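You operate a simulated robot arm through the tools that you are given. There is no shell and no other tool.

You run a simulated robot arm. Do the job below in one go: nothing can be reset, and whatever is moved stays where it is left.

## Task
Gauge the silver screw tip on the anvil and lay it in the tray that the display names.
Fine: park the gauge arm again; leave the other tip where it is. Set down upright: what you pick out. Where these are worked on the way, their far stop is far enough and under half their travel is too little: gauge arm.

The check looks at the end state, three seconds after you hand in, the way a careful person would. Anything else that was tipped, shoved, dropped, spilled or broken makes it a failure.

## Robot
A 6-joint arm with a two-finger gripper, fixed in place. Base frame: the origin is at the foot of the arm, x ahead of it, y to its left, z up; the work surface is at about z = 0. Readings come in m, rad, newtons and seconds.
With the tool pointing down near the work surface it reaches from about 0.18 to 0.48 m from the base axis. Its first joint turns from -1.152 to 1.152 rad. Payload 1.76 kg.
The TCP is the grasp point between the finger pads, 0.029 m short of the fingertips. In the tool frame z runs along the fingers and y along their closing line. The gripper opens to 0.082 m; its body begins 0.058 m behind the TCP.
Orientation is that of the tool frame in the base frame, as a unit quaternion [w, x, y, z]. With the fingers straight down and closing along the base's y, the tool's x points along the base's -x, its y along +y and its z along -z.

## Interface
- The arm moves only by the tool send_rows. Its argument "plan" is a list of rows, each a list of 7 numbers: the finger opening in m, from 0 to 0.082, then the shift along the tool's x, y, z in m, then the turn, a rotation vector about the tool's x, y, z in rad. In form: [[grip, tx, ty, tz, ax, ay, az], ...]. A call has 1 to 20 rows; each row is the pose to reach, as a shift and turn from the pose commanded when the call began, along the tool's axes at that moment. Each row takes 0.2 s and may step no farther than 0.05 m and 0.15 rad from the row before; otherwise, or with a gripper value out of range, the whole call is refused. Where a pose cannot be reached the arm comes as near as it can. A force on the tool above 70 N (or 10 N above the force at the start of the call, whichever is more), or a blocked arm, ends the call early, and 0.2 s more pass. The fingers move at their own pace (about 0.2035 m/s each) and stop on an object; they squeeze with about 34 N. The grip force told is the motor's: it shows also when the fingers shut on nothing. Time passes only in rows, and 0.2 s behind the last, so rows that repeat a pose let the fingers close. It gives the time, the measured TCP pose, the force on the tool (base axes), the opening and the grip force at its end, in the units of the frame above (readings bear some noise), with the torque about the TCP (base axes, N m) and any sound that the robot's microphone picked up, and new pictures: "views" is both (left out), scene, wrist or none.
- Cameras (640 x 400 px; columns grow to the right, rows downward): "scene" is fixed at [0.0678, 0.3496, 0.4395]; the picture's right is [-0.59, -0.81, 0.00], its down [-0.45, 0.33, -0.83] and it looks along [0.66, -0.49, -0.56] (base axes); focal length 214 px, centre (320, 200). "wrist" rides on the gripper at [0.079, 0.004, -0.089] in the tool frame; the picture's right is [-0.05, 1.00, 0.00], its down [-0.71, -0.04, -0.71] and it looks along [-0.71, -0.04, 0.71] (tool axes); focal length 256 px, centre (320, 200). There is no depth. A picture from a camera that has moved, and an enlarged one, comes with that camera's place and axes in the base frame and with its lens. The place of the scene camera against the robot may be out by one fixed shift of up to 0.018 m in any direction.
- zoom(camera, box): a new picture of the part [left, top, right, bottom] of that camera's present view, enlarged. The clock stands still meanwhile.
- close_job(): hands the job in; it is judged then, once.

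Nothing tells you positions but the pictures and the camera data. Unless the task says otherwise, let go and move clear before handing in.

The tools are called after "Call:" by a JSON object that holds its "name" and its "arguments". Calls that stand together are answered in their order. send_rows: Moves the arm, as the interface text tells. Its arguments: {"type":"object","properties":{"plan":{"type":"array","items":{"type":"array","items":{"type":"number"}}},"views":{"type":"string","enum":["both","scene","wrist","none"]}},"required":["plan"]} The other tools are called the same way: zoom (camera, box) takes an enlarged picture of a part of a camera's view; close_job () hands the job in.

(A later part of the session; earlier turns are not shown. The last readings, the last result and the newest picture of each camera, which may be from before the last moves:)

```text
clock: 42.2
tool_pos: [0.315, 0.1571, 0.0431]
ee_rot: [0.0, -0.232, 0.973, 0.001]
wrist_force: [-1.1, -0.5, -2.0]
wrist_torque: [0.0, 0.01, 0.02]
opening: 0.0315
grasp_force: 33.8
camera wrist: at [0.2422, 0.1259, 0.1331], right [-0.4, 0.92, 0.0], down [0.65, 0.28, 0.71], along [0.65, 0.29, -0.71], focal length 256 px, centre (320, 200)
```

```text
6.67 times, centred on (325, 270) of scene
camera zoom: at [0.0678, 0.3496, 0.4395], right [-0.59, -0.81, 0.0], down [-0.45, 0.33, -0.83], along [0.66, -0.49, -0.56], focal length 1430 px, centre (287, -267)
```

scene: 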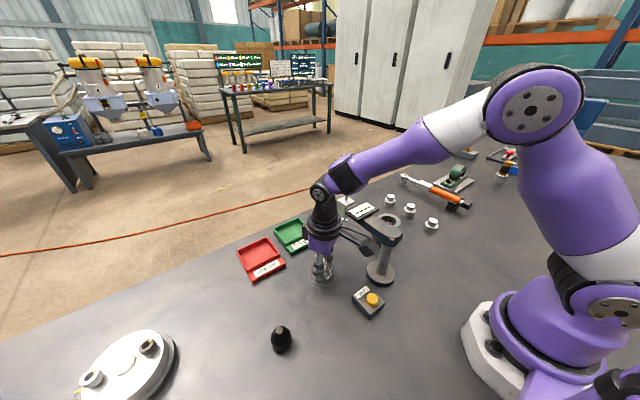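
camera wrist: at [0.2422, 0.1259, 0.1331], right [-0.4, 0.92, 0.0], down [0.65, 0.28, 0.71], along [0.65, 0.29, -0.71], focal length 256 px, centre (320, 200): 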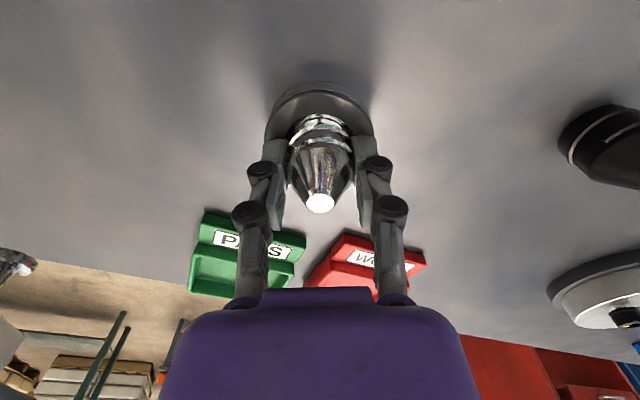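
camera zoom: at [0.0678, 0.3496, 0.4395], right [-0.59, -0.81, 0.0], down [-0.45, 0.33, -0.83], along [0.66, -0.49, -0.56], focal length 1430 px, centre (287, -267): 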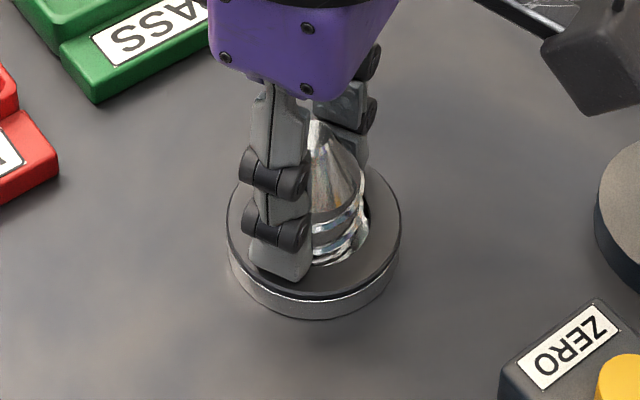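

Still no contact, and the tip's base is now at the ring mouth with clearance all round. I nudge 1 mm outward and lower a little more, watching the force.

Call:
{"name": "send_rows", "arguments": {"plan": [[0.01, -0.001, 0.0003, 0.0, 0, 0, 0], [0.01, -0.001, 0.0003, 0.001, 0, 0, 0], [0.01, -0.001, 0.0003, 0.002, 0, 0, 0], [0.01, -0.001, 0.0003, 0.002, 0, 0, 0]], "views": "both"}}

Call:
{"name": "zoom", "arguments": {"camera": "wrist", "box": [240, 60, 400, 180]}}

Call:
{"name": "zoom", "arguments": {"camera": "scene", "box": [290, 240, 360, 300]}}

```text
clock: 43.2
tool_pos: [0.3165, 0.1588, 0.0413]
ee_rot: [0.002, -0.232, 0.973, 0.002]
wrist_force: [-4.2, -1.7, 25.9]
wrist_torque: [-0.03, 0.12, -0.09]
opening: 0.0313
grasp_force: 33.5
camera wrist: at [0.244, 0.1273, 0.1315], right [-0.4, 0.92, 0.0], down [0.64, 0.28, 0.71], along [0.65, 0.29, -0.7], focal length 256 px, centre (320, 200)
```

scene: 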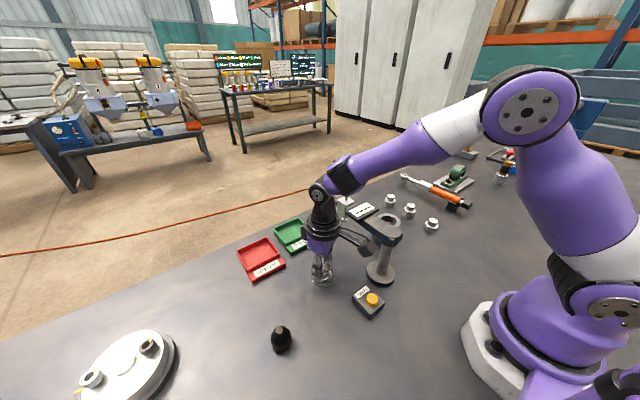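
wrist: 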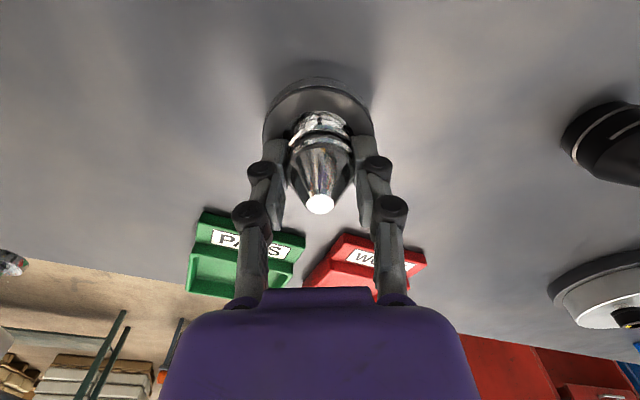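

```text
3.33 times, centred on (320, 120) of wrist
camera zoom: at [0.244, 0.1273, 0.1315], right [-0.4, 0.92, 0.0], down [0.64, 0.28, 0.71], along [0.65, 0.29, -0.7], focal length 853 px, centre (320, 467)
```

zoom: 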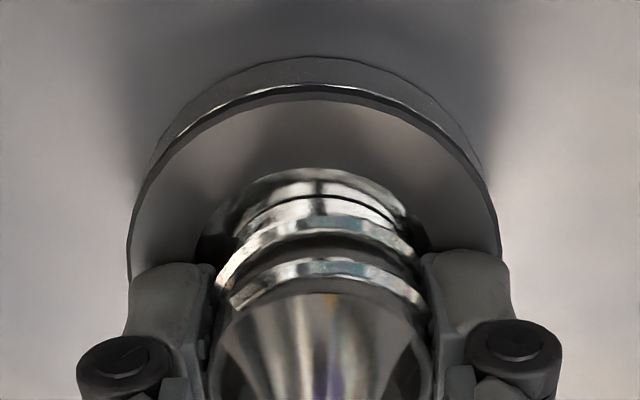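

```text
6.67 times, centred on (325, 270) of scene
camera zoom: at [0.0677, 0.3496, 0.4395], right [-0.59, -0.81, 0.0], down [-0.45, 0.33, -0.83], along [0.66, -0.49, -0.56], focal length 1430 px, centre (287, -267)
```

zoom: 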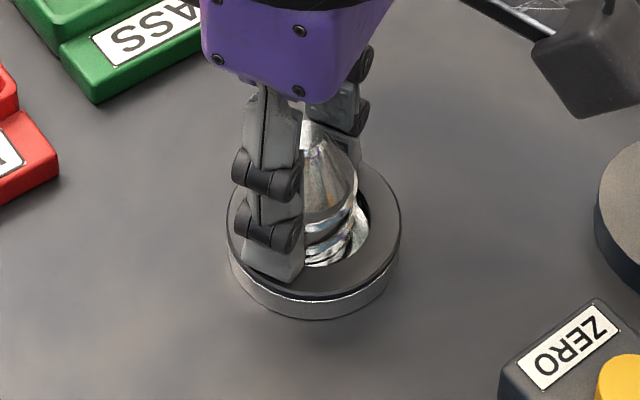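

I feel contact (26 N up), so either the fingertips meet the ring or the tip is seated. I back up 1 mm and open the fingers slowly to let the tip settle in the recess.

Call:
{"name": "send_rows", "arguments": {"plan": [[0.01, 0, 0, -0.001, 0, 0, 0], [0.01, 0, 0, -0.0012, 0, 0, 0], [0.033, 0, 0, -0.0012, 0, 0, 0], [0.036, 0, 0, -0.0012, 0, 0, 0], [0.042, 0, 0, -0.0012, 0, 0, 0], [0.046, 0, 0, -0.0012, 0, 0, 0], [0.046, 0, 0, -0.0012, 0, 0, 0]], "views": "both"}}

Call:
{"name": "zoom", "arguments": {"camera": "wrist", "box": [240, 60, 400, 220]}}

Call:
{"name": "zoom", "arguments": {"camera": "scene", "box": [290, 240, 360, 300]}}

```text
clock: 44.8
tool_pos: [0.3171, 0.1582, 0.0437]
ee_rot: [0.001, -0.231, 0.973, 0.002]
wrist_force: [0.2, 0.0, -0.2]
wrist_torque: [0.0, 0.01, 0.0]
opening: 0.046
grasp_force: 0.0
camera wrist: at [0.2439, 0.1273, 0.133], right [-0.4, 0.92, 0.0], down [0.65, 0.28, 0.71], along [0.65, 0.29, -0.71], focal length 256 px, centre (320, 200)
```

scene: 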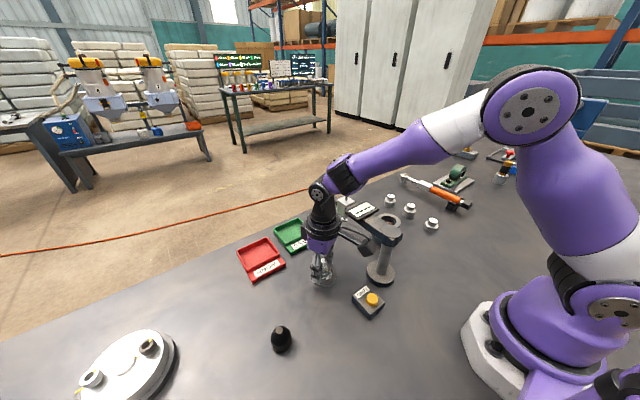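
wrist: 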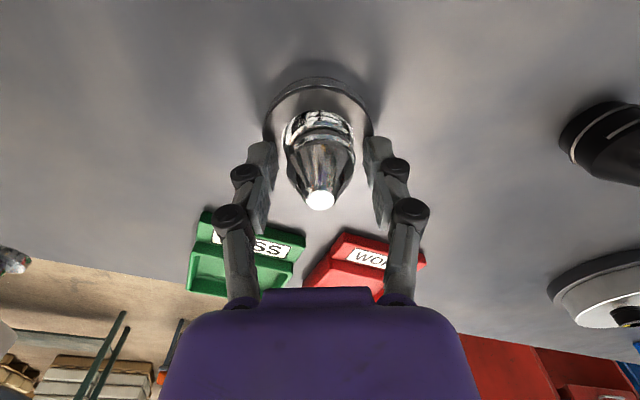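

```text
2.50 times, centred on (320, 140) of wrist
camera zoom: at [0.2439, 0.1273, 0.133], right [-0.4, 0.92, 0.0], down [0.65, 0.28, 0.71], along [0.65, 0.29, -0.71], focal length 640 px, centre (320, 350)
```

zoom: 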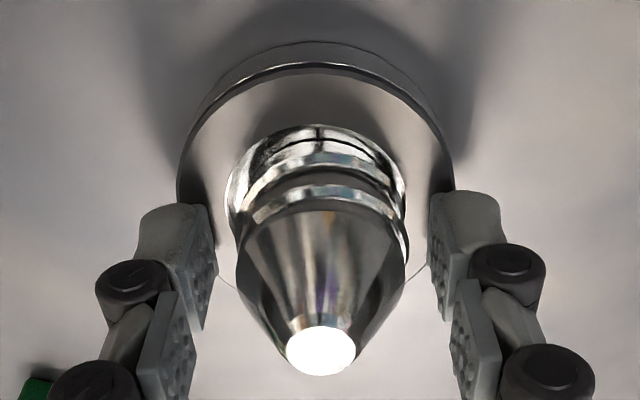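

```text
6.67 times, centred on (325, 270) of scene
camera zoom: at [0.0678, 0.3496, 0.4395], right [-0.59, -0.81, 0.0], down [-0.45, 0.33, -0.83], along [0.66, -0.49, -0.56], focal length 1430 px, centre (287, -267)
```

zoom: 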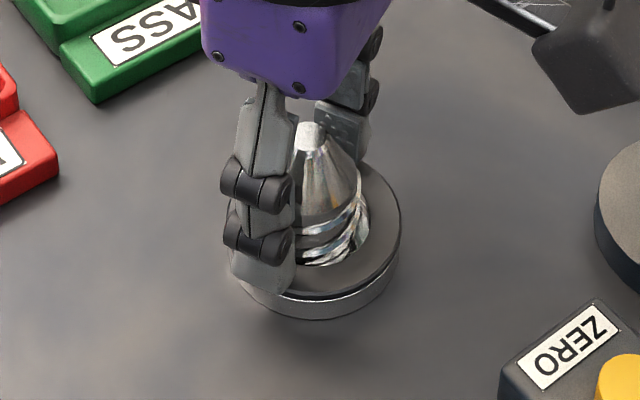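

The tip has settled in the recess. I open a bit more and rise straight up to check how it stands.

Call:
{"name": "send_rows", "arguments": {"plan": [[0.06, 0, 0, -0.002, 0, 0, 0], [0.06, 0, 0, -0.015, 0, 0, 0], [0.06, 0, 0, -0.035, 0, 0, 0], [0.06, 0, 0, -0.065, 0, 0, 0], [0.06, 0, 0, -0.1, 0, 0, 0], [0.06, 0, 0, -0.1, 0, 0, 0]], "views": "both"}}

Call:
{"name": "zoom", "arguments": {"camera": "wrist", "box": [260, 40, 380, 160]}}

Call:
{"name": "zoom", "arguments": {"camera": "scene", "box": [290, 240, 360, 300]}}

```text
clock: 46.2
tool_pos: [0.3175, 0.1593, 0.144]
ee_rot: [0.001, -0.232, 0.973, 0.001]
wrist_force: [-0.3, 0.2, -0.5]
wrist_torque: [0.02, 0.01, 0.0]
opening: 0.0599
grasp_force: 0.0
camera wrist: at [0.2435, 0.1273, 0.2332], right [-0.4, 0.92, 0.0], down [0.65, 0.28, 0.71], along [0.65, 0.29, -0.71], focal length 256 px, centre (320, 200)
```

scene: 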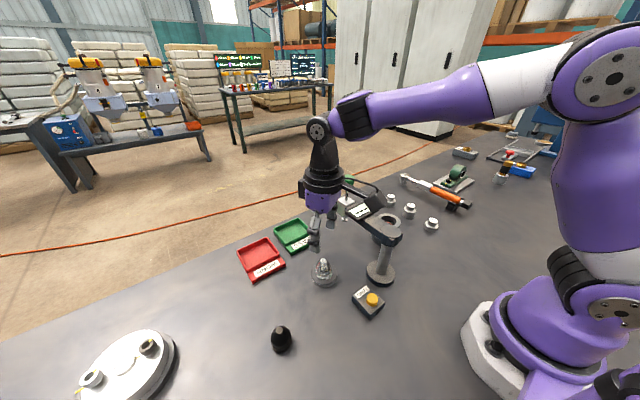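
wrist: 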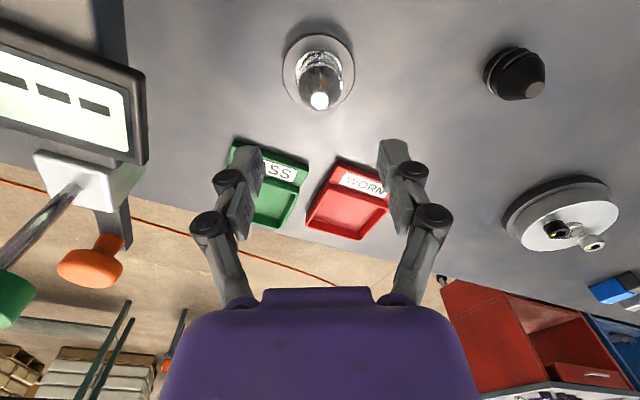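

```text
3.33 times, centred on (320, 100) of wrist
camera zoom: at [0.2435, 0.1273, 0.2332], right [-0.4, 0.92, 0.0], down [0.65, 0.28, 0.71], along [0.65, 0.29, -0.71], focal length 853 px, centre (320, 533)
```

zoom: 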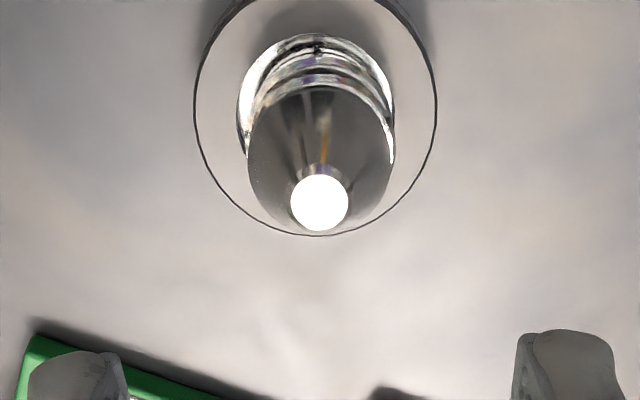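

```text
6.67 times, centred on (325, 270) of scene
camera zoom: at [0.0678, 0.3496, 0.4395], right [-0.59, -0.81, 0.0], down [-0.45, 0.33, -0.83], along [0.66, -0.49, -0.56], focal length 1430 px, centre (287, -267)
```

zoom: 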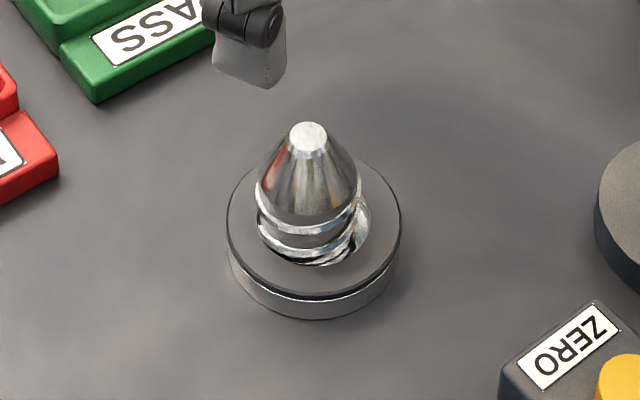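

The silver tip stands upright in the anvil recess. Now I return to the orange knob at the parked arm to swing the gauge over it.

Call:
{"name": "send_rows", "arguments": {"plan": [[0.082, 0, 0, -0.023, 0, 0, 0.04], [0.082, -0.017, -0.0135, -0.04, 0, 0, 0.1], [0.082, -0.0342, -0.0271, -0.046, 0, 0, 0.166], [0.082, -0.0543, -0.0484, -0.046, 0, 0, 0.266], [0.082, -0.0744, -0.0696, -0.046, 0, 0, 0.366], [0.082, -0.065, -0.095, -0.046, 0, 0, 0.42], [0.082, -0.0556, -0.1203, -0.046, 0, 0, 0.466], [0.082, -0.0463, -0.1456, -0.046, 0, 0, 0.466], [0.082, -0.0463, -0.1456, -0.046, 0, 0, 0.466]], "views": "both"}}

```text
clock: 48.2
tool_pos: [0.4225, 0.0465, 0.1893]
ee_rot: [0.001, 0.0, 1.0, 0.001]
wrist_force: [0.3, 0.1, 0.9]
wrist_torque: [-0.01, 0.01, 0.02]
opening: 0.082
grasp_force: 0.1
camera wrist: at [0.3439, 0.052, 0.2786], right [0.05, 1.0, 0.0], down [0.7, -0.04, 0.71], along [0.71, -0.04, -0.71], focal length 256 px, centre (320, 200)
```

scene: 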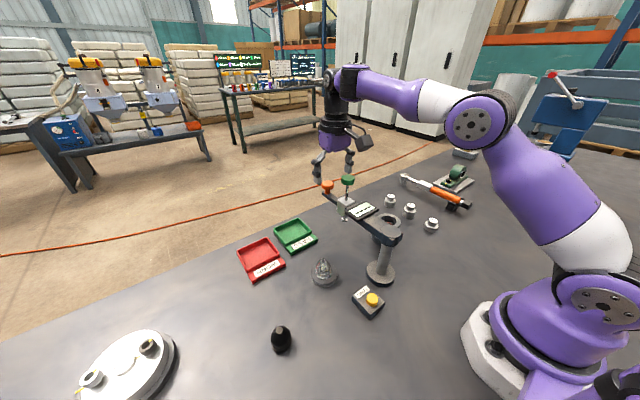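
wrist: 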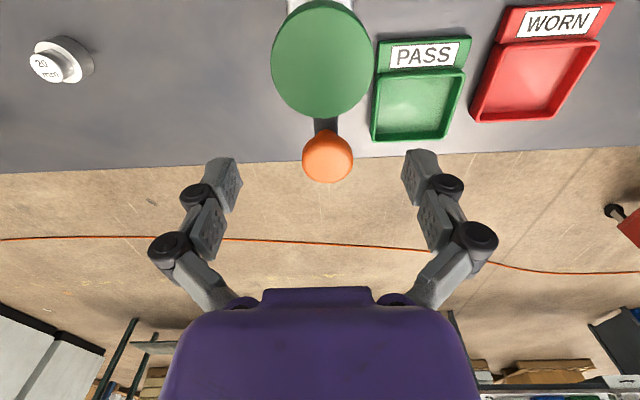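

The knob is in view between the fingers, about 3 mm toward +y. I go forward and down onto it and close to the loose cage.

Call:
{"name": "send_rows", "arguments": {"plan": [[0.082, -0.005, 0.0035, 0.02, 0, 0, 0], [0.082, -0.015, 0.0035, 0.035, 0, 0, 0], [0.082, -0.0215, 0.0035, 0.047, 0, 0, 0], [0.082, -0.0215, 0.0035, 0.047, 0, 0, 0], [0.04, -0.0215, 0.0035, 0.047, 0, 0, 0], [0.04, -0.0215, 0.0035, 0.047, 0, 0, 0]], "views": "both"}}

Call:
{"name": "zoom", "arguments": {"camera": "scene", "box": [260, 130, 420, 230]}}

```text
clock: 49.6
tool_pos: [0.4461, 0.0509, 0.14]
ee_rot: [0.001, -0.001, 1.0, 0.001]
wrist_force: [0.4, -0.5, -0.5]
wrist_torque: [-0.01, 0.01, 0.04]
opening: 0.0399
grasp_force: 0.0
camera wrist: at [0.366, 0.056, 0.2309], right [0.05, 1.0, 0.0], down [0.7, -0.04, 0.71], along [0.71, -0.04, -0.71], focal length 256 px, centre (320, 200)
```

scene: 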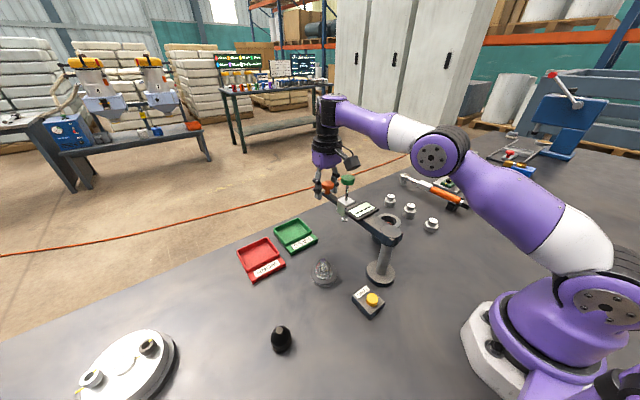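
wrist: 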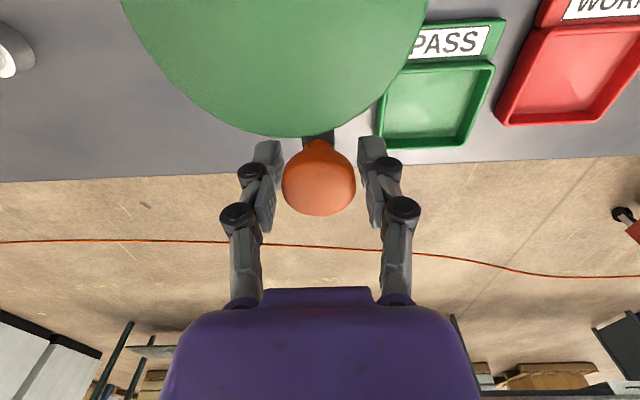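

```text
4.00 times, centred on (340, 180) of scene
camera zoom: at [0.0678, 0.3496, 0.4395], right [-0.59, -0.81, 0.0], down [-0.45, 0.33, -0.83], along [0.66, -0.49, -0.56], focal length 858 px, centre (240, 280)
```

zoom: 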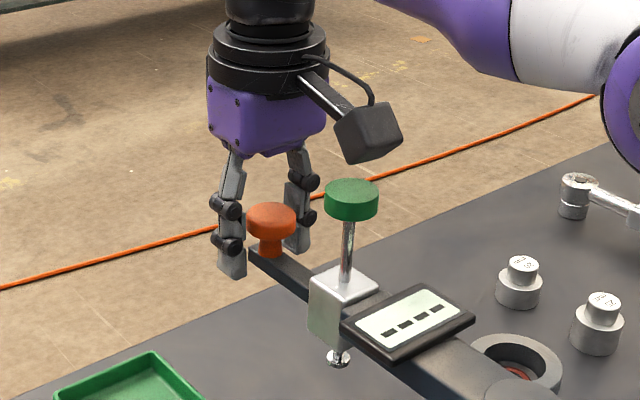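

The cage is around the knob. I swing the gauge arm toward the anvil along the same arc as before.

Call:
{"name": "send_rows", "arguments": {"plan": [[0.04, 0.00102, 0.02042, -0.002, 0, 0, -0.1], [0.04, 0.00408, 0.04063, -0.002, 0, 0, -0.2], [0.04, 0.00913, 0.06043, -0.002, 0, 0, -0.3], [0.04, 0.01614, 0.07964, -0.002, 0, 0, -0.4], [0.04, 0.02503, 0.09804, -0.002, 0, 0, -0.5], [0.04, 0.03572, 0.11547, -0.002, 0, 0, -0.6], [0.04, 0.04809, 0.13174, -0.002, 0, 0, -0.7], [0.04, 0.06202, 0.1467, -0.002, 0, 0, -0.8], [0.04, 0.07738, 0.16019, -0.002, 0, 0, -0.9], [0.04, 0.07738, 0.16019, -0.002, 0, 0, -0.9]], "views": "both"}}

Call:
{"name": "zoom", "arguments": {"camera": "scene", "box": [260, 180, 420, 300]}}

```text
clock: 51.8
tool_pos: [0.3684, 0.2128, 0.1457]
ee_rot: [0.002, -0.436, 0.9, 0.0]
wrist_force: [-0.3, 0.5, 0.5]
wrist_torque: [0.0, -0.03, -0.02]
opening: 0.04
grasp_force: 0.1
camera wrist: at [0.3161, 0.1523, 0.2346], right [-0.75, 0.66, 0.0], down [0.47, 0.53, 0.71], along [0.47, 0.53, -0.71], focal length 256 px, centre (320, 200)
```

scene: 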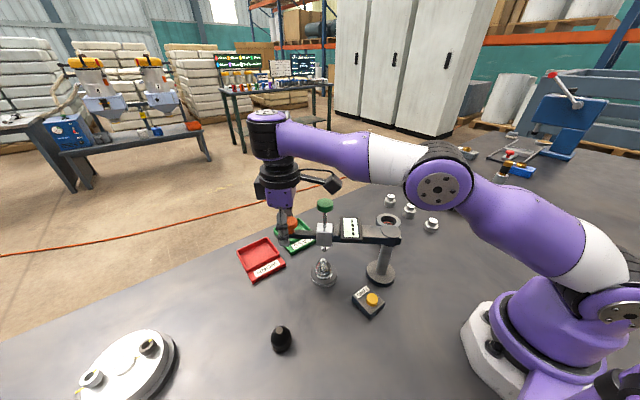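
wrist: 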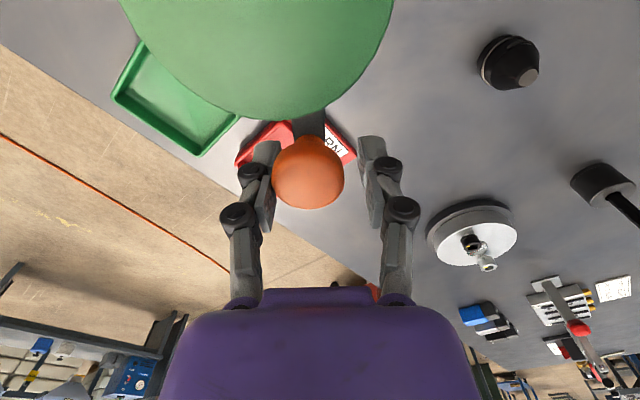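

```text
3.33 times, centred on (340, 240) of scene
camera zoom: at [0.0678, 0.3497, 0.4395], right [-0.59, -0.81, 0.0], down [-0.45, 0.33, -0.83], along [0.66, -0.49, -0.56], focal length 715 px, centre (253, 67)
```

zoom: 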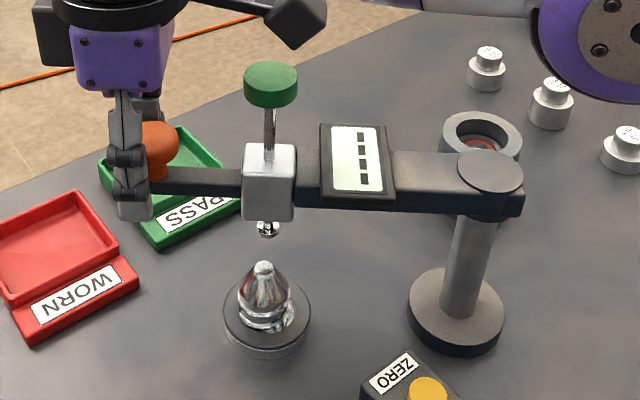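

Almost over the anvil; about 0.07 rad remains to the stop. I push gently in small steps.

Call:
{"name": "send_rows", "arguments": {"plan": [[0.04, 9e-05, 0.00613, 0, 0, 0, -0.03], [0.04, 0.00026, 0.01022, 0, 0, 0, -0.05], [0.04, 0.0005, 0.0143, 0, 0, 0, -0.07], [0.04, 0.00065, 0.01634, 0, 0, 0, -0.08], [0.04, 0.00083, 0.01838, 0, 0, 0, -0.09]], "views": "scene"}}

Call:
{"name": "zoom", "arguments": {"camera": "scene", "box": [260, 180, 420, 300]}}

```text
clock: 53.0
tool_pos: [0.3538, 0.2236, 0.144]
ee_rot: [0.002, -0.476, 0.879, 0.0]
wrist_force: [2.9, -2.6, -1.2]
wrist_torque: [0.05, -0.02, 0.02]
opening: 0.0423
grasp_force: 1.6
```

scene: 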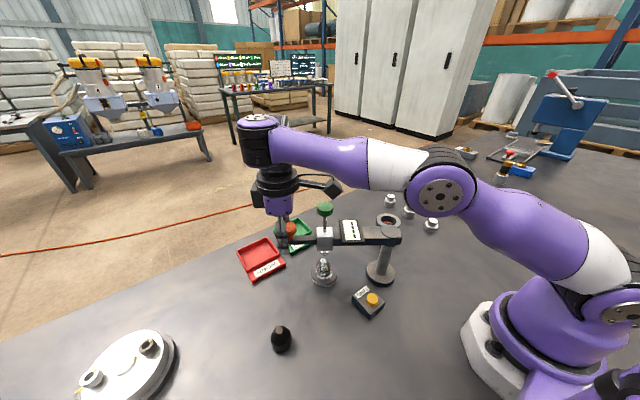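

```text
3.33 times, centred on (340, 240) of scene
camera zoom: at [0.0678, 0.3496, 0.4395], right [-0.59, -0.81, 0.0], down [-0.45, 0.33, -0.83], along [0.66, -0.49, -0.56], focal length 715 px, centre (253, 67)
```

zoom: 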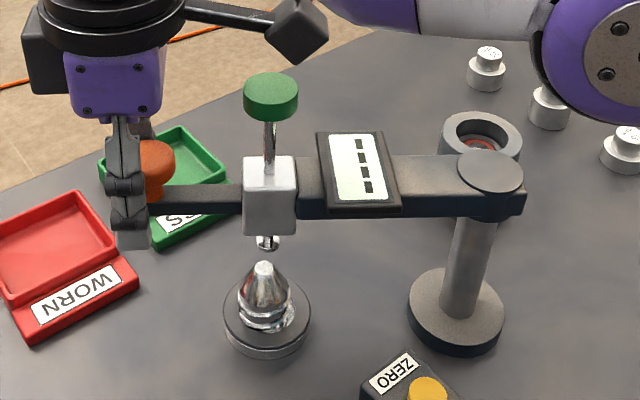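

The arm is at its far stop above the tip with only light force. I release the knob, rise, and go above the green plunger knob.

Call:
{"name": "send_rows", "arguments": {"plan": [[0.06, 0, -0.003, 0, 0, 0, 0], [0.075, 0, -0.003, -0.02, 0, 0, 0], [0.075, 0, -0.003, -0.06, 0, 0, 0], [0.075, 0.02, -0.003, -0.09, 0, 0, 0], [0.05, 0.05, -0.002, -0.11, 0, 0, 0], [0.0, 0.076, -0.002, -0.118, 0, 0, 0], [0.0, 0.076, -0.002, -0.118, 0, 0, 0]], "views": "both"}}

Call:
{"name": "zoom", "arguments": {"camera": "scene", "box": [260, 160, 420, 300]}}

```text
clock: 54.6
tool_pos: [0.3128, 0.1601, 0.2631]
ee_rot: [0.0, -0.476, 0.879, 0.001]
wrist_force: [0.7, 0.4, -0.5]
wrist_torque: [-0.01, 0.0, 0.02]
opening: 0.0001
grasp_force: 29.2
camera wrist: at [0.2653, 0.0972, 0.3512], right [-0.81, 0.59, 0.0], down [0.42, 0.57, 0.71], along [0.42, 0.57, -0.71], focal length 256 px, centre (320, 200)
```

scene: 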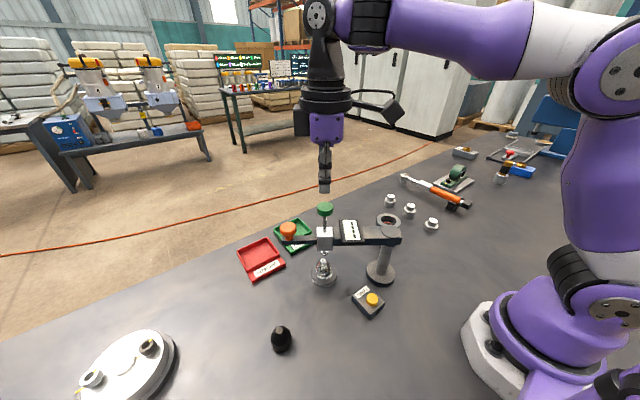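
wrist: 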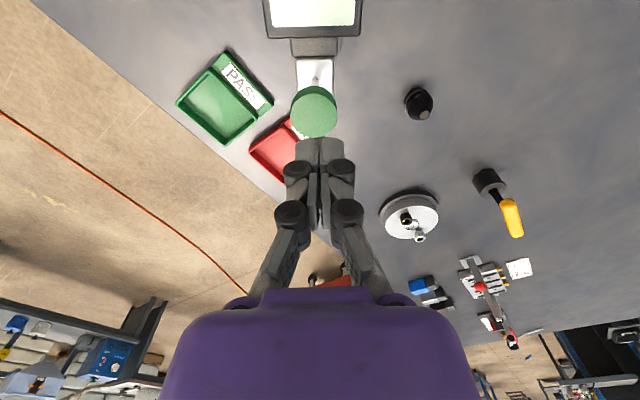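

```text
2.86 times, centred on (340, 230) of scene
camera zoom: at [0.0678, 0.3496, 0.4395], right [-0.59, -0.81, 0.0], down [-0.45, 0.33, -0.83], along [0.66, -0.49, -0.56], focal length 613 px, centre (263, 114)
```

zoom: 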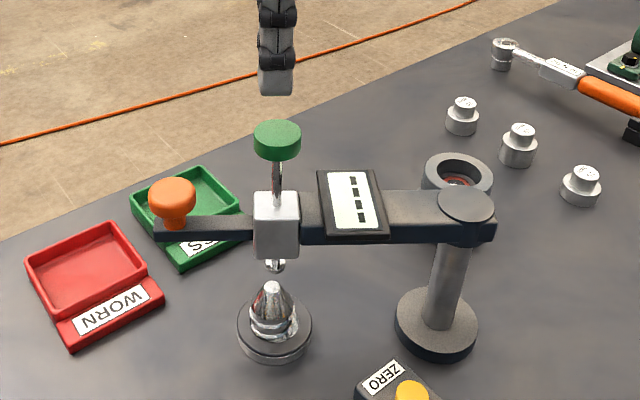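

The fingers are centred over the green knob. I press it down in steps, stopping shy of where the plunger should meet the tip.

Call:
{"name": "send_rows", "arguments": {"plan": [[0.0, 0, -0.003, 0.015, 0, 0, 0], [0.0, 0, -0.003, 0.027, 0, 0, 0], [0.0, 0, -0.003, 0.034, 0, 0, 0], [0.0, 0, -0.003, 0.039, 0, 0, 0], [0.0, 0, -0.003, 0.044, 0, 0, 0], [0.0, 0, -0.003, 0.048, 0, 0, 0], [0.0, 0, -0.003, 0.052, 0, 0, 0]], "views": "scene"}}

Call:
{"name": "zoom", "arguments": {"camera": "scene", "box": [270, 190, 400, 300]}}

```text
clock: 56.2
tool_pos: [0.3151, 0.1576, 0.2092]
ee_rot: [0.001, -0.476, 0.879, 0.001]
wrist_force: [-0.5, -0.2, 0.5]
wrist_torque: [0.02, -0.01, -0.02]
opening: 0.0057
grasp_force: 28.8
```

scene: 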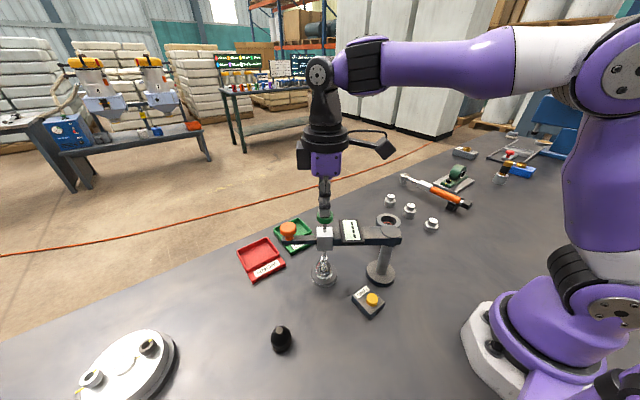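

```text
3.64 times, centred on (335, 245) of scene
camera zoom: at [0.0678, 0.3496, 0.4395], right [-0.59, -0.81, 0.0], down [-0.45, 0.33, -0.83], along [0.66, -0.49, -0.56], focal length 780 px, centre (266, 36)
```

zoom: 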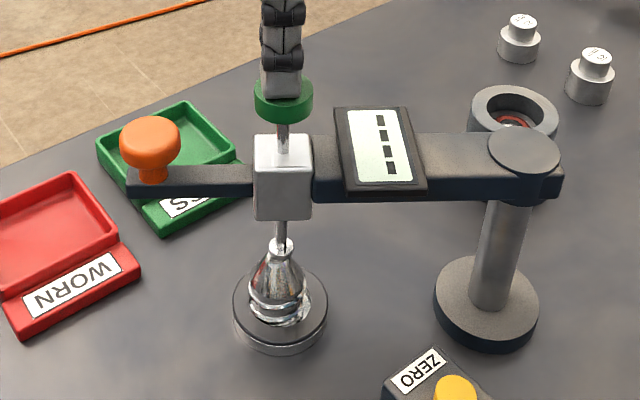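

The plunger foot is almost on the tip. I press further in 1–1.5 mm steps and watch force and display.

Call:
{"name": "send_rows", "arguments": {"plan": [[0.0, 0, 0, 0.0015, 0, 0, 0], [0.0, 0, 0, 0.003, 0, 0, 0], [0.0, 0, 0, 0.0045, 0, 0, 0], [0.0, 0, 0, 0.0055, 0, 0, 0], [0.0, 0, 0, 0.0055, 0, 0, 0]], "views": "scene"}}

Call:
{"name": "zoom", "arguments": {"camera": "scene", "box": [270, 190, 400, 300]}}

```text
clock: 57.4
tool_pos: [0.3149, 0.1569, 0.2034]
ee_rot: [0.002, -0.475, 0.88, 0.0]
wrist_force: [-1.5, 2.3, 9.1]
wrist_torque: [0.03, 0.1, -0.01]
opening: 0.0058
grasp_force: 29.5
```

scene: 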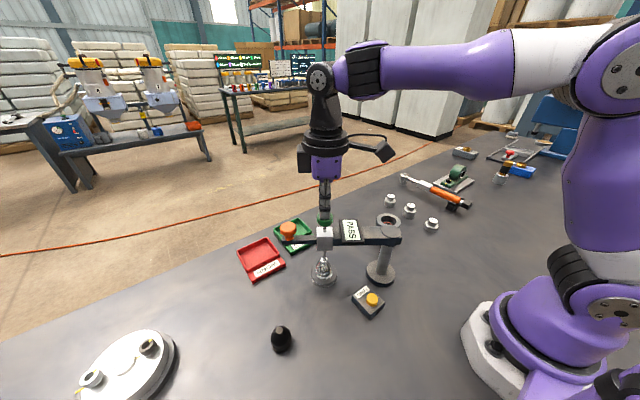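

```text
3.64 times, centred on (335, 245) of scene
camera zoom: at [0.0678, 0.3496, 0.4395], right [-0.59, -0.81, 0.0], down [-0.45, 0.33, -0.83], along [0.66, -0.49, -0.56], focal length 780 px, centre (266, 36)
```

zoom: 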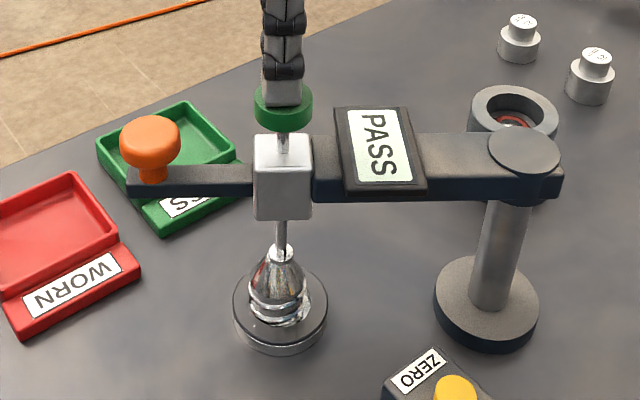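

The display reads PASS with the plunger seated on the tip. I hold a moment to confirm, then lift off.

Call:
{"name": "send_rows", "arguments": {"plan": [[0.0, 0, 0, 0, 0, 0, 0], [0.0, 0, 0, 0, 0, 0, 0], [0.0, 0, 0, 0, 0, 0, 0]], "views": "none"}}

Call:
{"name": "zoom", "arguments": {"camera": "scene", "box": [330, 205, 390, 255]}}

Call:
{"name": "send_rows", "arguments": {"plan": [[0.0, 0, 0, -0.01, 0, 0, 0], [0.0, 0, 0, -0.03, 0, 0, 0], [0.0, 0, 0, -0.055, 0, 0, 0], [0.0, 0, 0, -0.07, 0, 0, 0]], "views": "both"}}

Call:
{"name": "zoom", "arguments": {"camera": "scene", "box": [260, 180, 420, 300]}}

```text
clock: 58.2
tool_pos: [0.3157, 0.1567, 0.2036]
ee_rot: [0.001, -0.476, 0.88, 0.0]
wrist_force: [-1.3, 1.0, 14.1]
wrist_torque: [-0.01, 0.08, 0.01]
opening: 0.0059
grasp_force: 28.3
```

```text
8.00 times, centred on (360, 230) of scene
camera zoom: at [0.0678, 0.3496, 0.4395], right [-0.59, -0.81, 0.0], down [-0.45, 0.33, -0.83], along [0.66, -0.49, -0.56], focal length 1716 px, centre (0, -40)
```

zoom: 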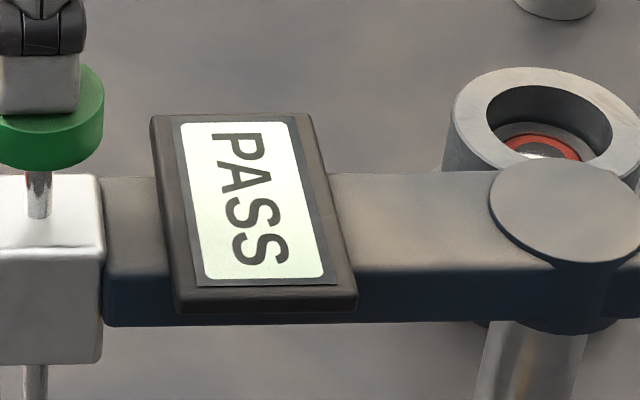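

```text
clock: 59.2
tool_pos: [0.3158, 0.1562, 0.2726]
ee_rot: [0.001, -0.475, 0.88, 0.001]
wrist_force: [0.0, -0.5, 0.0]
wrist_torque: [0.0, 0.0, -0.02]
opening: 0.0
grasp_force: 28.6
camera wrist: at [0.2689, 0.0932, 0.3627], right [-0.81, 0.59, 0.0], down [0.42, 0.57, 0.71], along [0.42, 0.57, -0.71], focal length 256 px, centre (320, 200)
```

scene: 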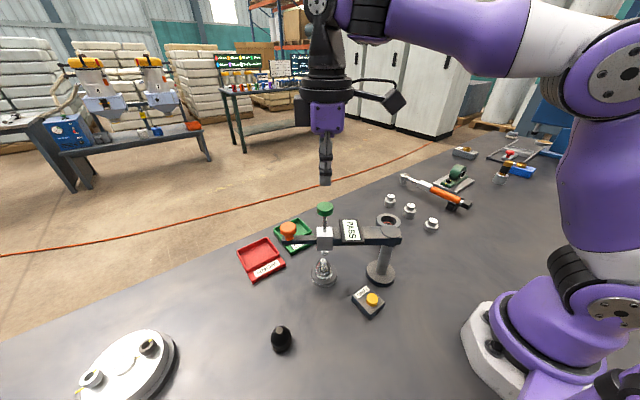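
wrist: 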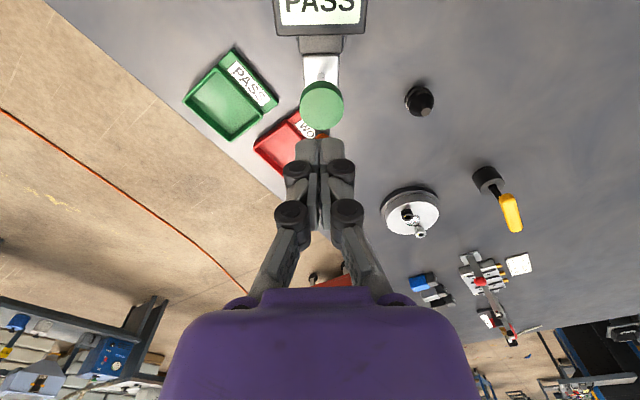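

```text
3.33 times, centred on (340, 240) of scene
camera zoom: at [0.0678, 0.3496, 0.4395], right [-0.59, -0.81, 0.0], down [-0.45, 0.33, -0.83], along [0.66, -0.49, -0.56], focal length 715 px, centre (253, 67)
```

zoom: 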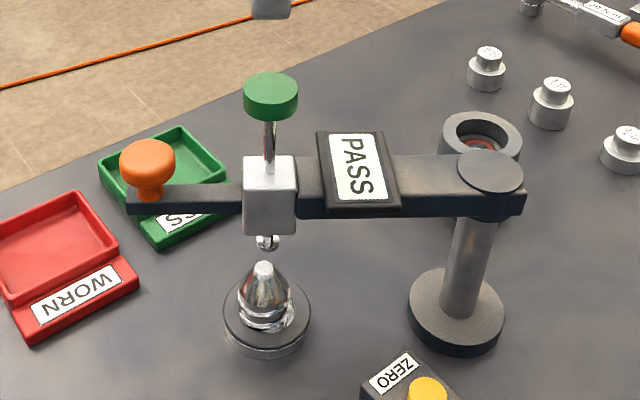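

The reading PASS stays latched, so the tip belongs in the green PASS tray. I re-cage the orange knob to park the gauge arm.

Call:
{"name": "send_rows", "arguments": {"plan": [[0.04, -0.005, 0, 0.0, 0, 0, 0], [0.075, -0.02, 0, 0.01, 0, 0, 0], [0.075, -0.045, 0, 0.033, 0, 0, 0], [0.075, -0.0737, 0, 0.058, 0, 0, 0], [0.075, -0.0737, 0, 0.096, 0, 0, 0], [0.075, -0.0737, 0, 0.128, 0, 0, 0], [0.075, -0.0737, 0, 0.128, 0, 0, 0], [0.04, -0.0737, 0, 0.128, 0, 0, 0], [0.04, -0.0737, 0, 0.128, 0, 0, 0]], "views": "both"}}

```text
clock: 61.2
tool_pos: [0.3557, 0.2193, 0.144]
ee_rot: [0.002, -0.476, 0.88, 0.0]
wrist_force: [0.1, 1.4, -0.5]
wrist_torque: [0.04, -0.01, -0.01]
opening: 0.0398
grasp_force: 0.0
camera wrist: at [0.3085, 0.1555, 0.2334], right [-0.81, 0.59, 0.0], down [0.42, 0.57, 0.71], along [0.42, 0.57, -0.71], focal length 256 px, centre (320, 200)
```

scene: 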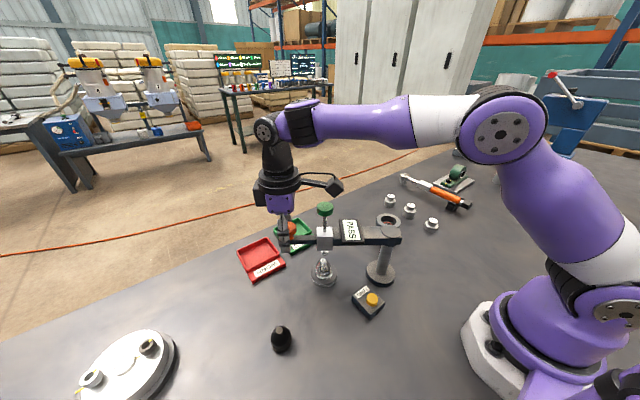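
wrist: 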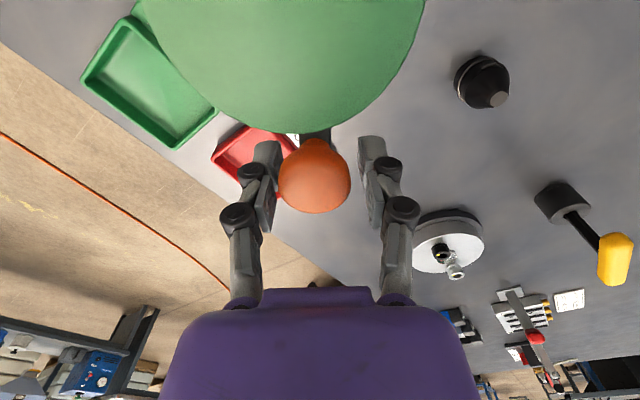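

The knob is caged. I swing the arm back along the arc to park.

Call:
{"name": "send_rows", "arguments": {"plan": [[0.04, 0.00102, -0.02042, 0, 0, 0, 0.1], [0.04, 0.00408, -0.04063, 0, 0, 0, 0.2], [0.04, 0.00913, -0.06043, 0, 0, 0, 0.3], [0.04, 0.01614, -0.07964, 0, 0, 0, 0.4], [0.04, 0.02503, -0.09804, 0, 0, 0, 0.5], [0.04, 0.03572, -0.11547, 0, 0, 0, 0.6], [0.04, 0.04809, -0.13174, 0, 0, 0, 0.7], [0.04, 0.06202, -0.1467, 0, 0, 0, 0.8], [0.04, 0.07738, -0.16019, 0, 0, 0, 0.9], [0.04, 0.07738, -0.16019, 0, 0, 0, 0.9]], "views": "both"}}

Call:
{"name": "zoom", "arguments": {"camera": "scene", "box": [260, 130, 420, 230]}}

```text
clock: 63.4
tool_pos: [0.4474, 0.0665, 0.1441]
ee_rot: [0.0, -0.045, 0.999, 0.0]
wrist_force: [-0.2, -0.6, 0.3]
wrist_torque: [-0.03, -0.01, -0.01]
opening: 0.0403
grasp_force: 0.0
camera wrist: at [0.3686, 0.0647, 0.2339], right [-0.04, 1.0, 0.0], down [0.71, 0.02, 0.71], along [0.71, 0.03, -0.71], focal length 256 px, centre (320, 200)
```

scene: 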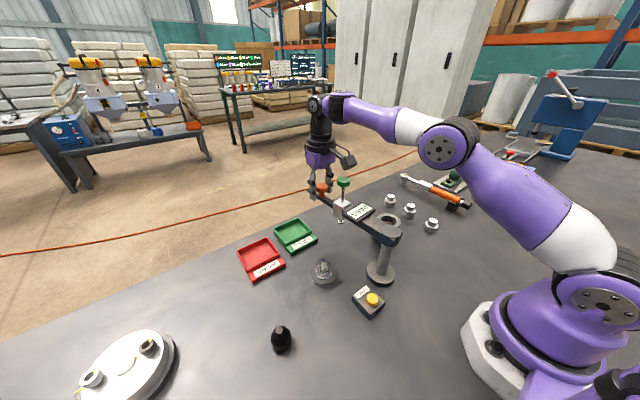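
wrist: 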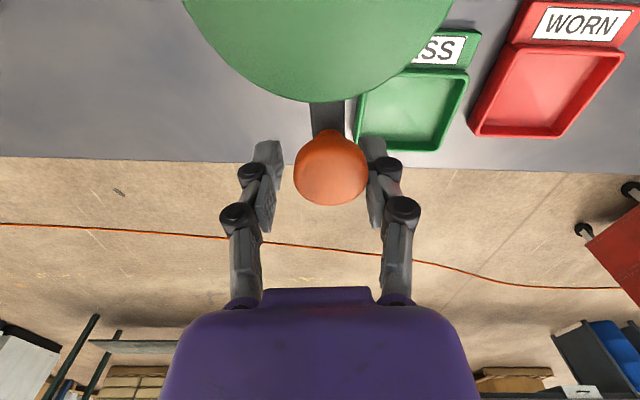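

```text
4.00 times, centred on (340, 180) of scene
camera zoom: at [0.0678, 0.3496, 0.4395], right [-0.59, -0.8, 0.0], down [-0.45, 0.33, -0.83], along [0.66, -0.49, -0.56], focal length 858 px, centre (240, 280)
```

zoom: 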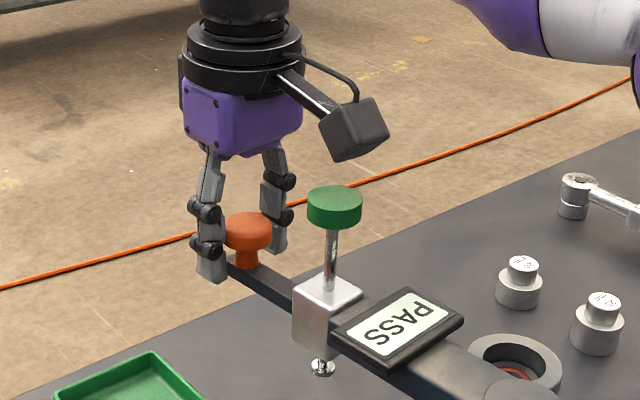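

Nearly there; I finish the last 0.09 rad in small steps.

Call:
{"name": "send_rows", "arguments": {"plan": [[0.04, 0.0001, -0.0061, 0, 0, 0, 0.03], [0.04, 0.0004, -0.0122, 0, 0, 0, 0.06], [0.04, 0.0007, -0.0165, 0, 0, 0, 0.08], [0.04, 0.0009, -0.0195, 0, 0, 0, 0.09], [0.04, 0.0009, -0.0205, 0, 0, 0, 0.09], [0.04, 0.0009, -0.0205, 0, 0, 0, 0.09]], "views": "both"}}

Call:
{"name": "zoom", "arguments": {"camera": "scene", "box": [260, 130, 420, 230]}}

```text
clock: 64.8
tool_pos: [0.4496, 0.046, 0.1467]
ee_rot: [0.001, 0.0, 1.0, 0.001]
wrist_force: [-0.3, 0.0, -0.1]
wrist_torque: [0.01, 0.03, 0.0]
opening: 0.0403
grasp_force: 0.1
camera wrist: at [0.3693, 0.0512, 0.236], right [0.05, 1.0, 0.0], down [0.7, -0.04, 0.71], along [0.71, -0.04, -0.71], focal length 256 px, centre (320, 200)
```

scene: 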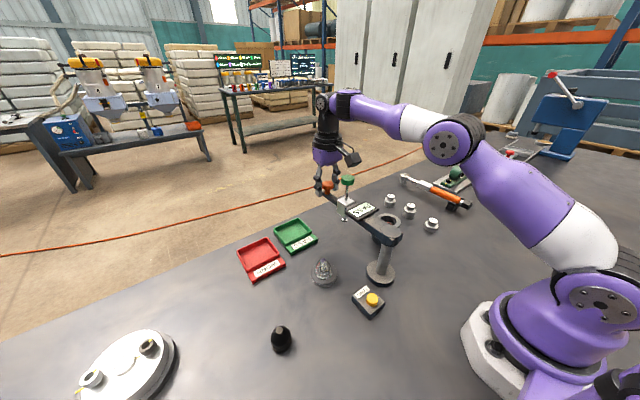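
wrist: 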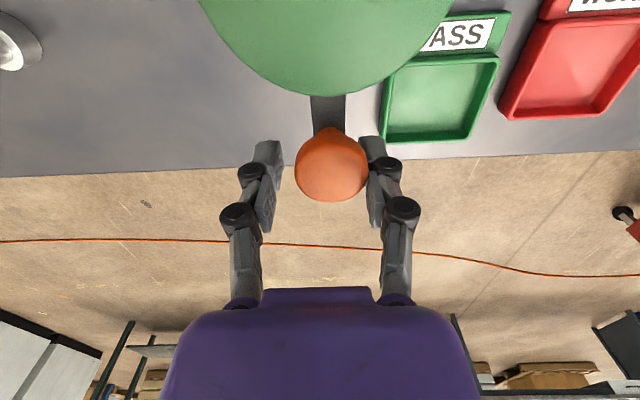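

```text
4.00 times, centred on (340, 180) of scene
camera zoom: at [0.0678, 0.3496, 0.4395], right [-0.59, -0.81, 0.0], down [-0.45, 0.33, -0.83], along [0.66, -0.49, -0.56], focal length 858 px, centre (240, 280)
```

zoom: 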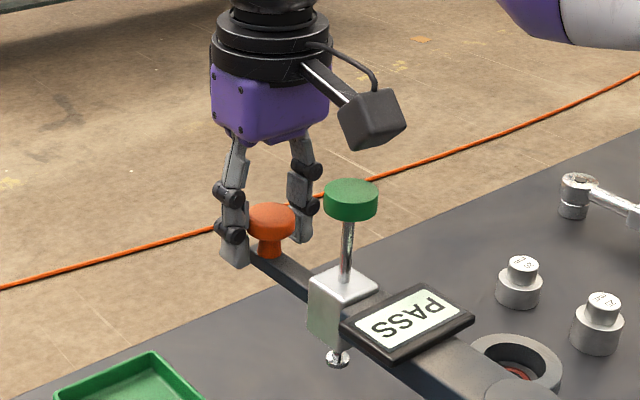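

Within about 1 mm of the original parked position. I nudge a final 1.5 mm, then release and rise.

Call:
{"name": "send_rows", "arguments": {"plan": [[0.04, 0, -0.0008, 0, 0, 0, 0], [0.04, 0, -0.0015, 0, 0, 0, 0], [0.04, 0, -0.0015, 0, 0, 0, 0]], "views": "scene"}}

Call:
{"name": "zoom", "arguments": {"camera": "scene", "box": [260, 130, 420, 230]}}

```text
clock: 65.6
tool_pos: [0.4485, 0.0433, 0.1473]
ee_rot: [0.0, 0.0, 1.0, 0.001]
wrist_force: [-0.3, 0.3, 0.5]
wrist_torque: [0.02, 0.0, 0.0]
opening: 0.0402
grasp_force: 0.2
```

scene: 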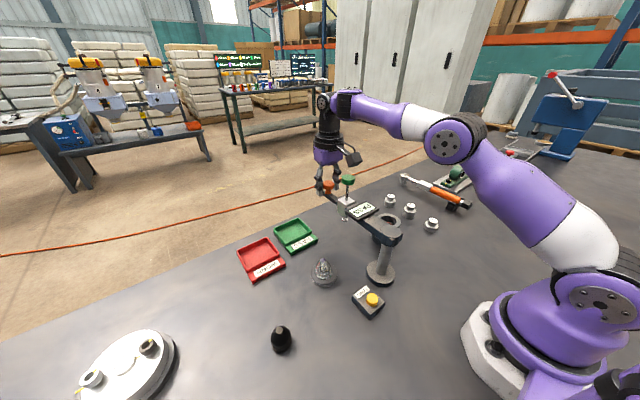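

```text
4.00 times, centred on (340, 180) of scene
camera zoom: at [0.0678, 0.3496, 0.4395], right [-0.59, -0.81, 0.0], down [-0.45, 0.33, -0.83], along [0.66, -0.49, -0.56], focal length 858 px, centre (240, 280)
```

zoom: 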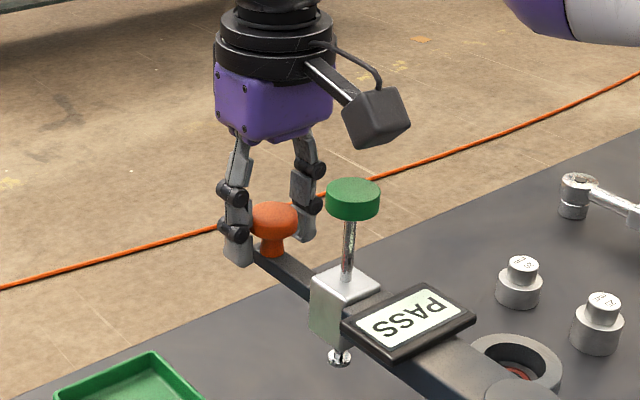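

The gauge arm is parked exactly as at the start, display PASS. I release, rise clear and return above the anvil to pick the tip up.

Call:
{"name": "send_rows", "arguments": {"plan": [[0.06, 0, 0.003, 0, 0, 0, 0], [0.082, 0, 0.005, -0.015, 0, 0, 0], [0.082, 0.012, 0.005, -0.045, 0, 0, 0], [0.082, 0.02, 0.045, -0.045, 0, 0, 0], [0.082, 0.03, 0.085, -0.045, 0, 0, -0.1], [0.082, 0.06, 0.105, -0.045, 0, 0, -0.22], [0.082, 0.1, 0.11, -0.04, 0, 0, -0.34], [0.082, 0.136, 0.112, -0.03, 0, 0, -0.466], [0.082, 0.136, 0.112, -0.03, 0, 0, -0.466]], "views": "both"}}

Call:
{"name": "zoom", "arguments": {"camera": "wrist", "box": [240, 20, 400, 140]}}

Call:
{"name": "zoom", "arguments": {"camera": "scene", "box": [260, 180, 420, 300]}}

```text
clock: 67.6
tool_pos: [0.3102, 0.1544, 0.1778]
ee_rot: [0.001, -0.233, 0.972, 0.001]
wrist_force: [-0.2, 0.0, -0.6]
wrist_torque: [0.01, 0.03, -0.02]
opening: 0.0821
grasp_force: 0.0
camera wrist: at [0.2373, 0.1226, 0.2672], right [-0.4, 0.91, 0.0], down [0.64, 0.28, 0.71], along [0.65, 0.29, -0.7], focal length 256 px, centre (320, 200)
```

scene: 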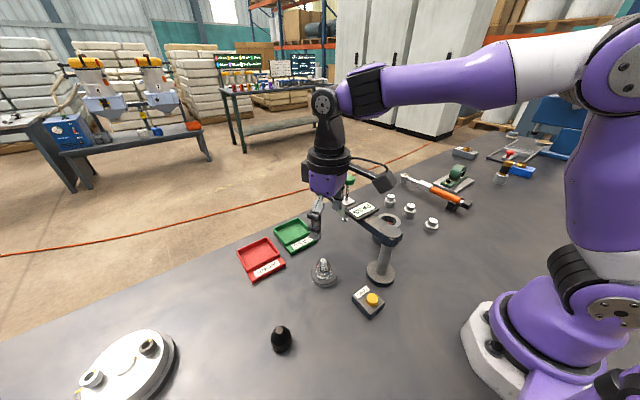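
wrist: 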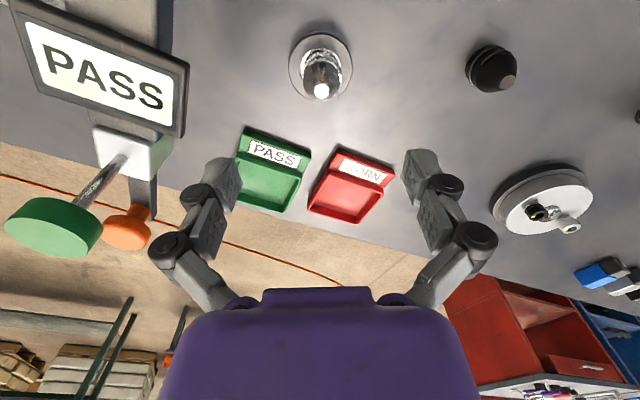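

```text
3.33 times, centred on (320, 80) of wrist
camera zoom: at [0.2373, 0.1226, 0.2672], right [-0.4, 0.91, 0.0], down [0.64, 0.28, 0.71], along [0.65, 0.29, -0.7], focal length 853 px, centre (320, 600)
```

zoom: 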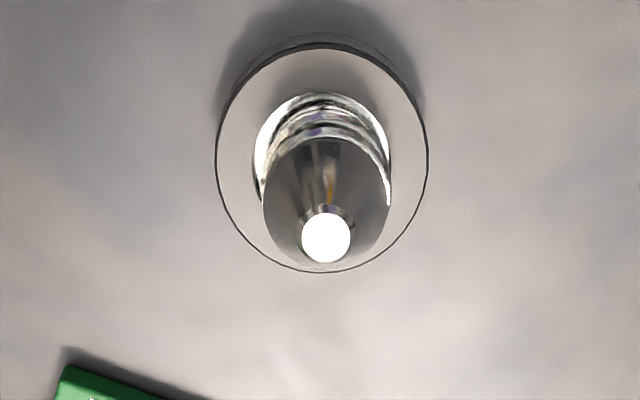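

```text
3.33 times, centred on (340, 240) of scene
camera zoom: at [0.0678, 0.3496, 0.4395], right [-0.59, -0.81, 0.0], down [-0.45, 0.33, -0.83], along [0.66, -0.49, -0.56], focal length 715 px, centre (253, 67)
```

zoom: 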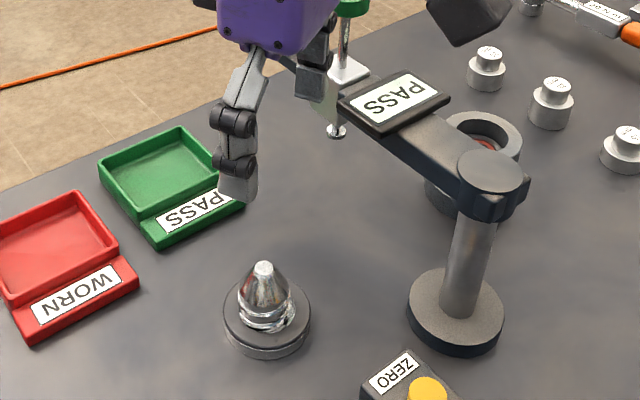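

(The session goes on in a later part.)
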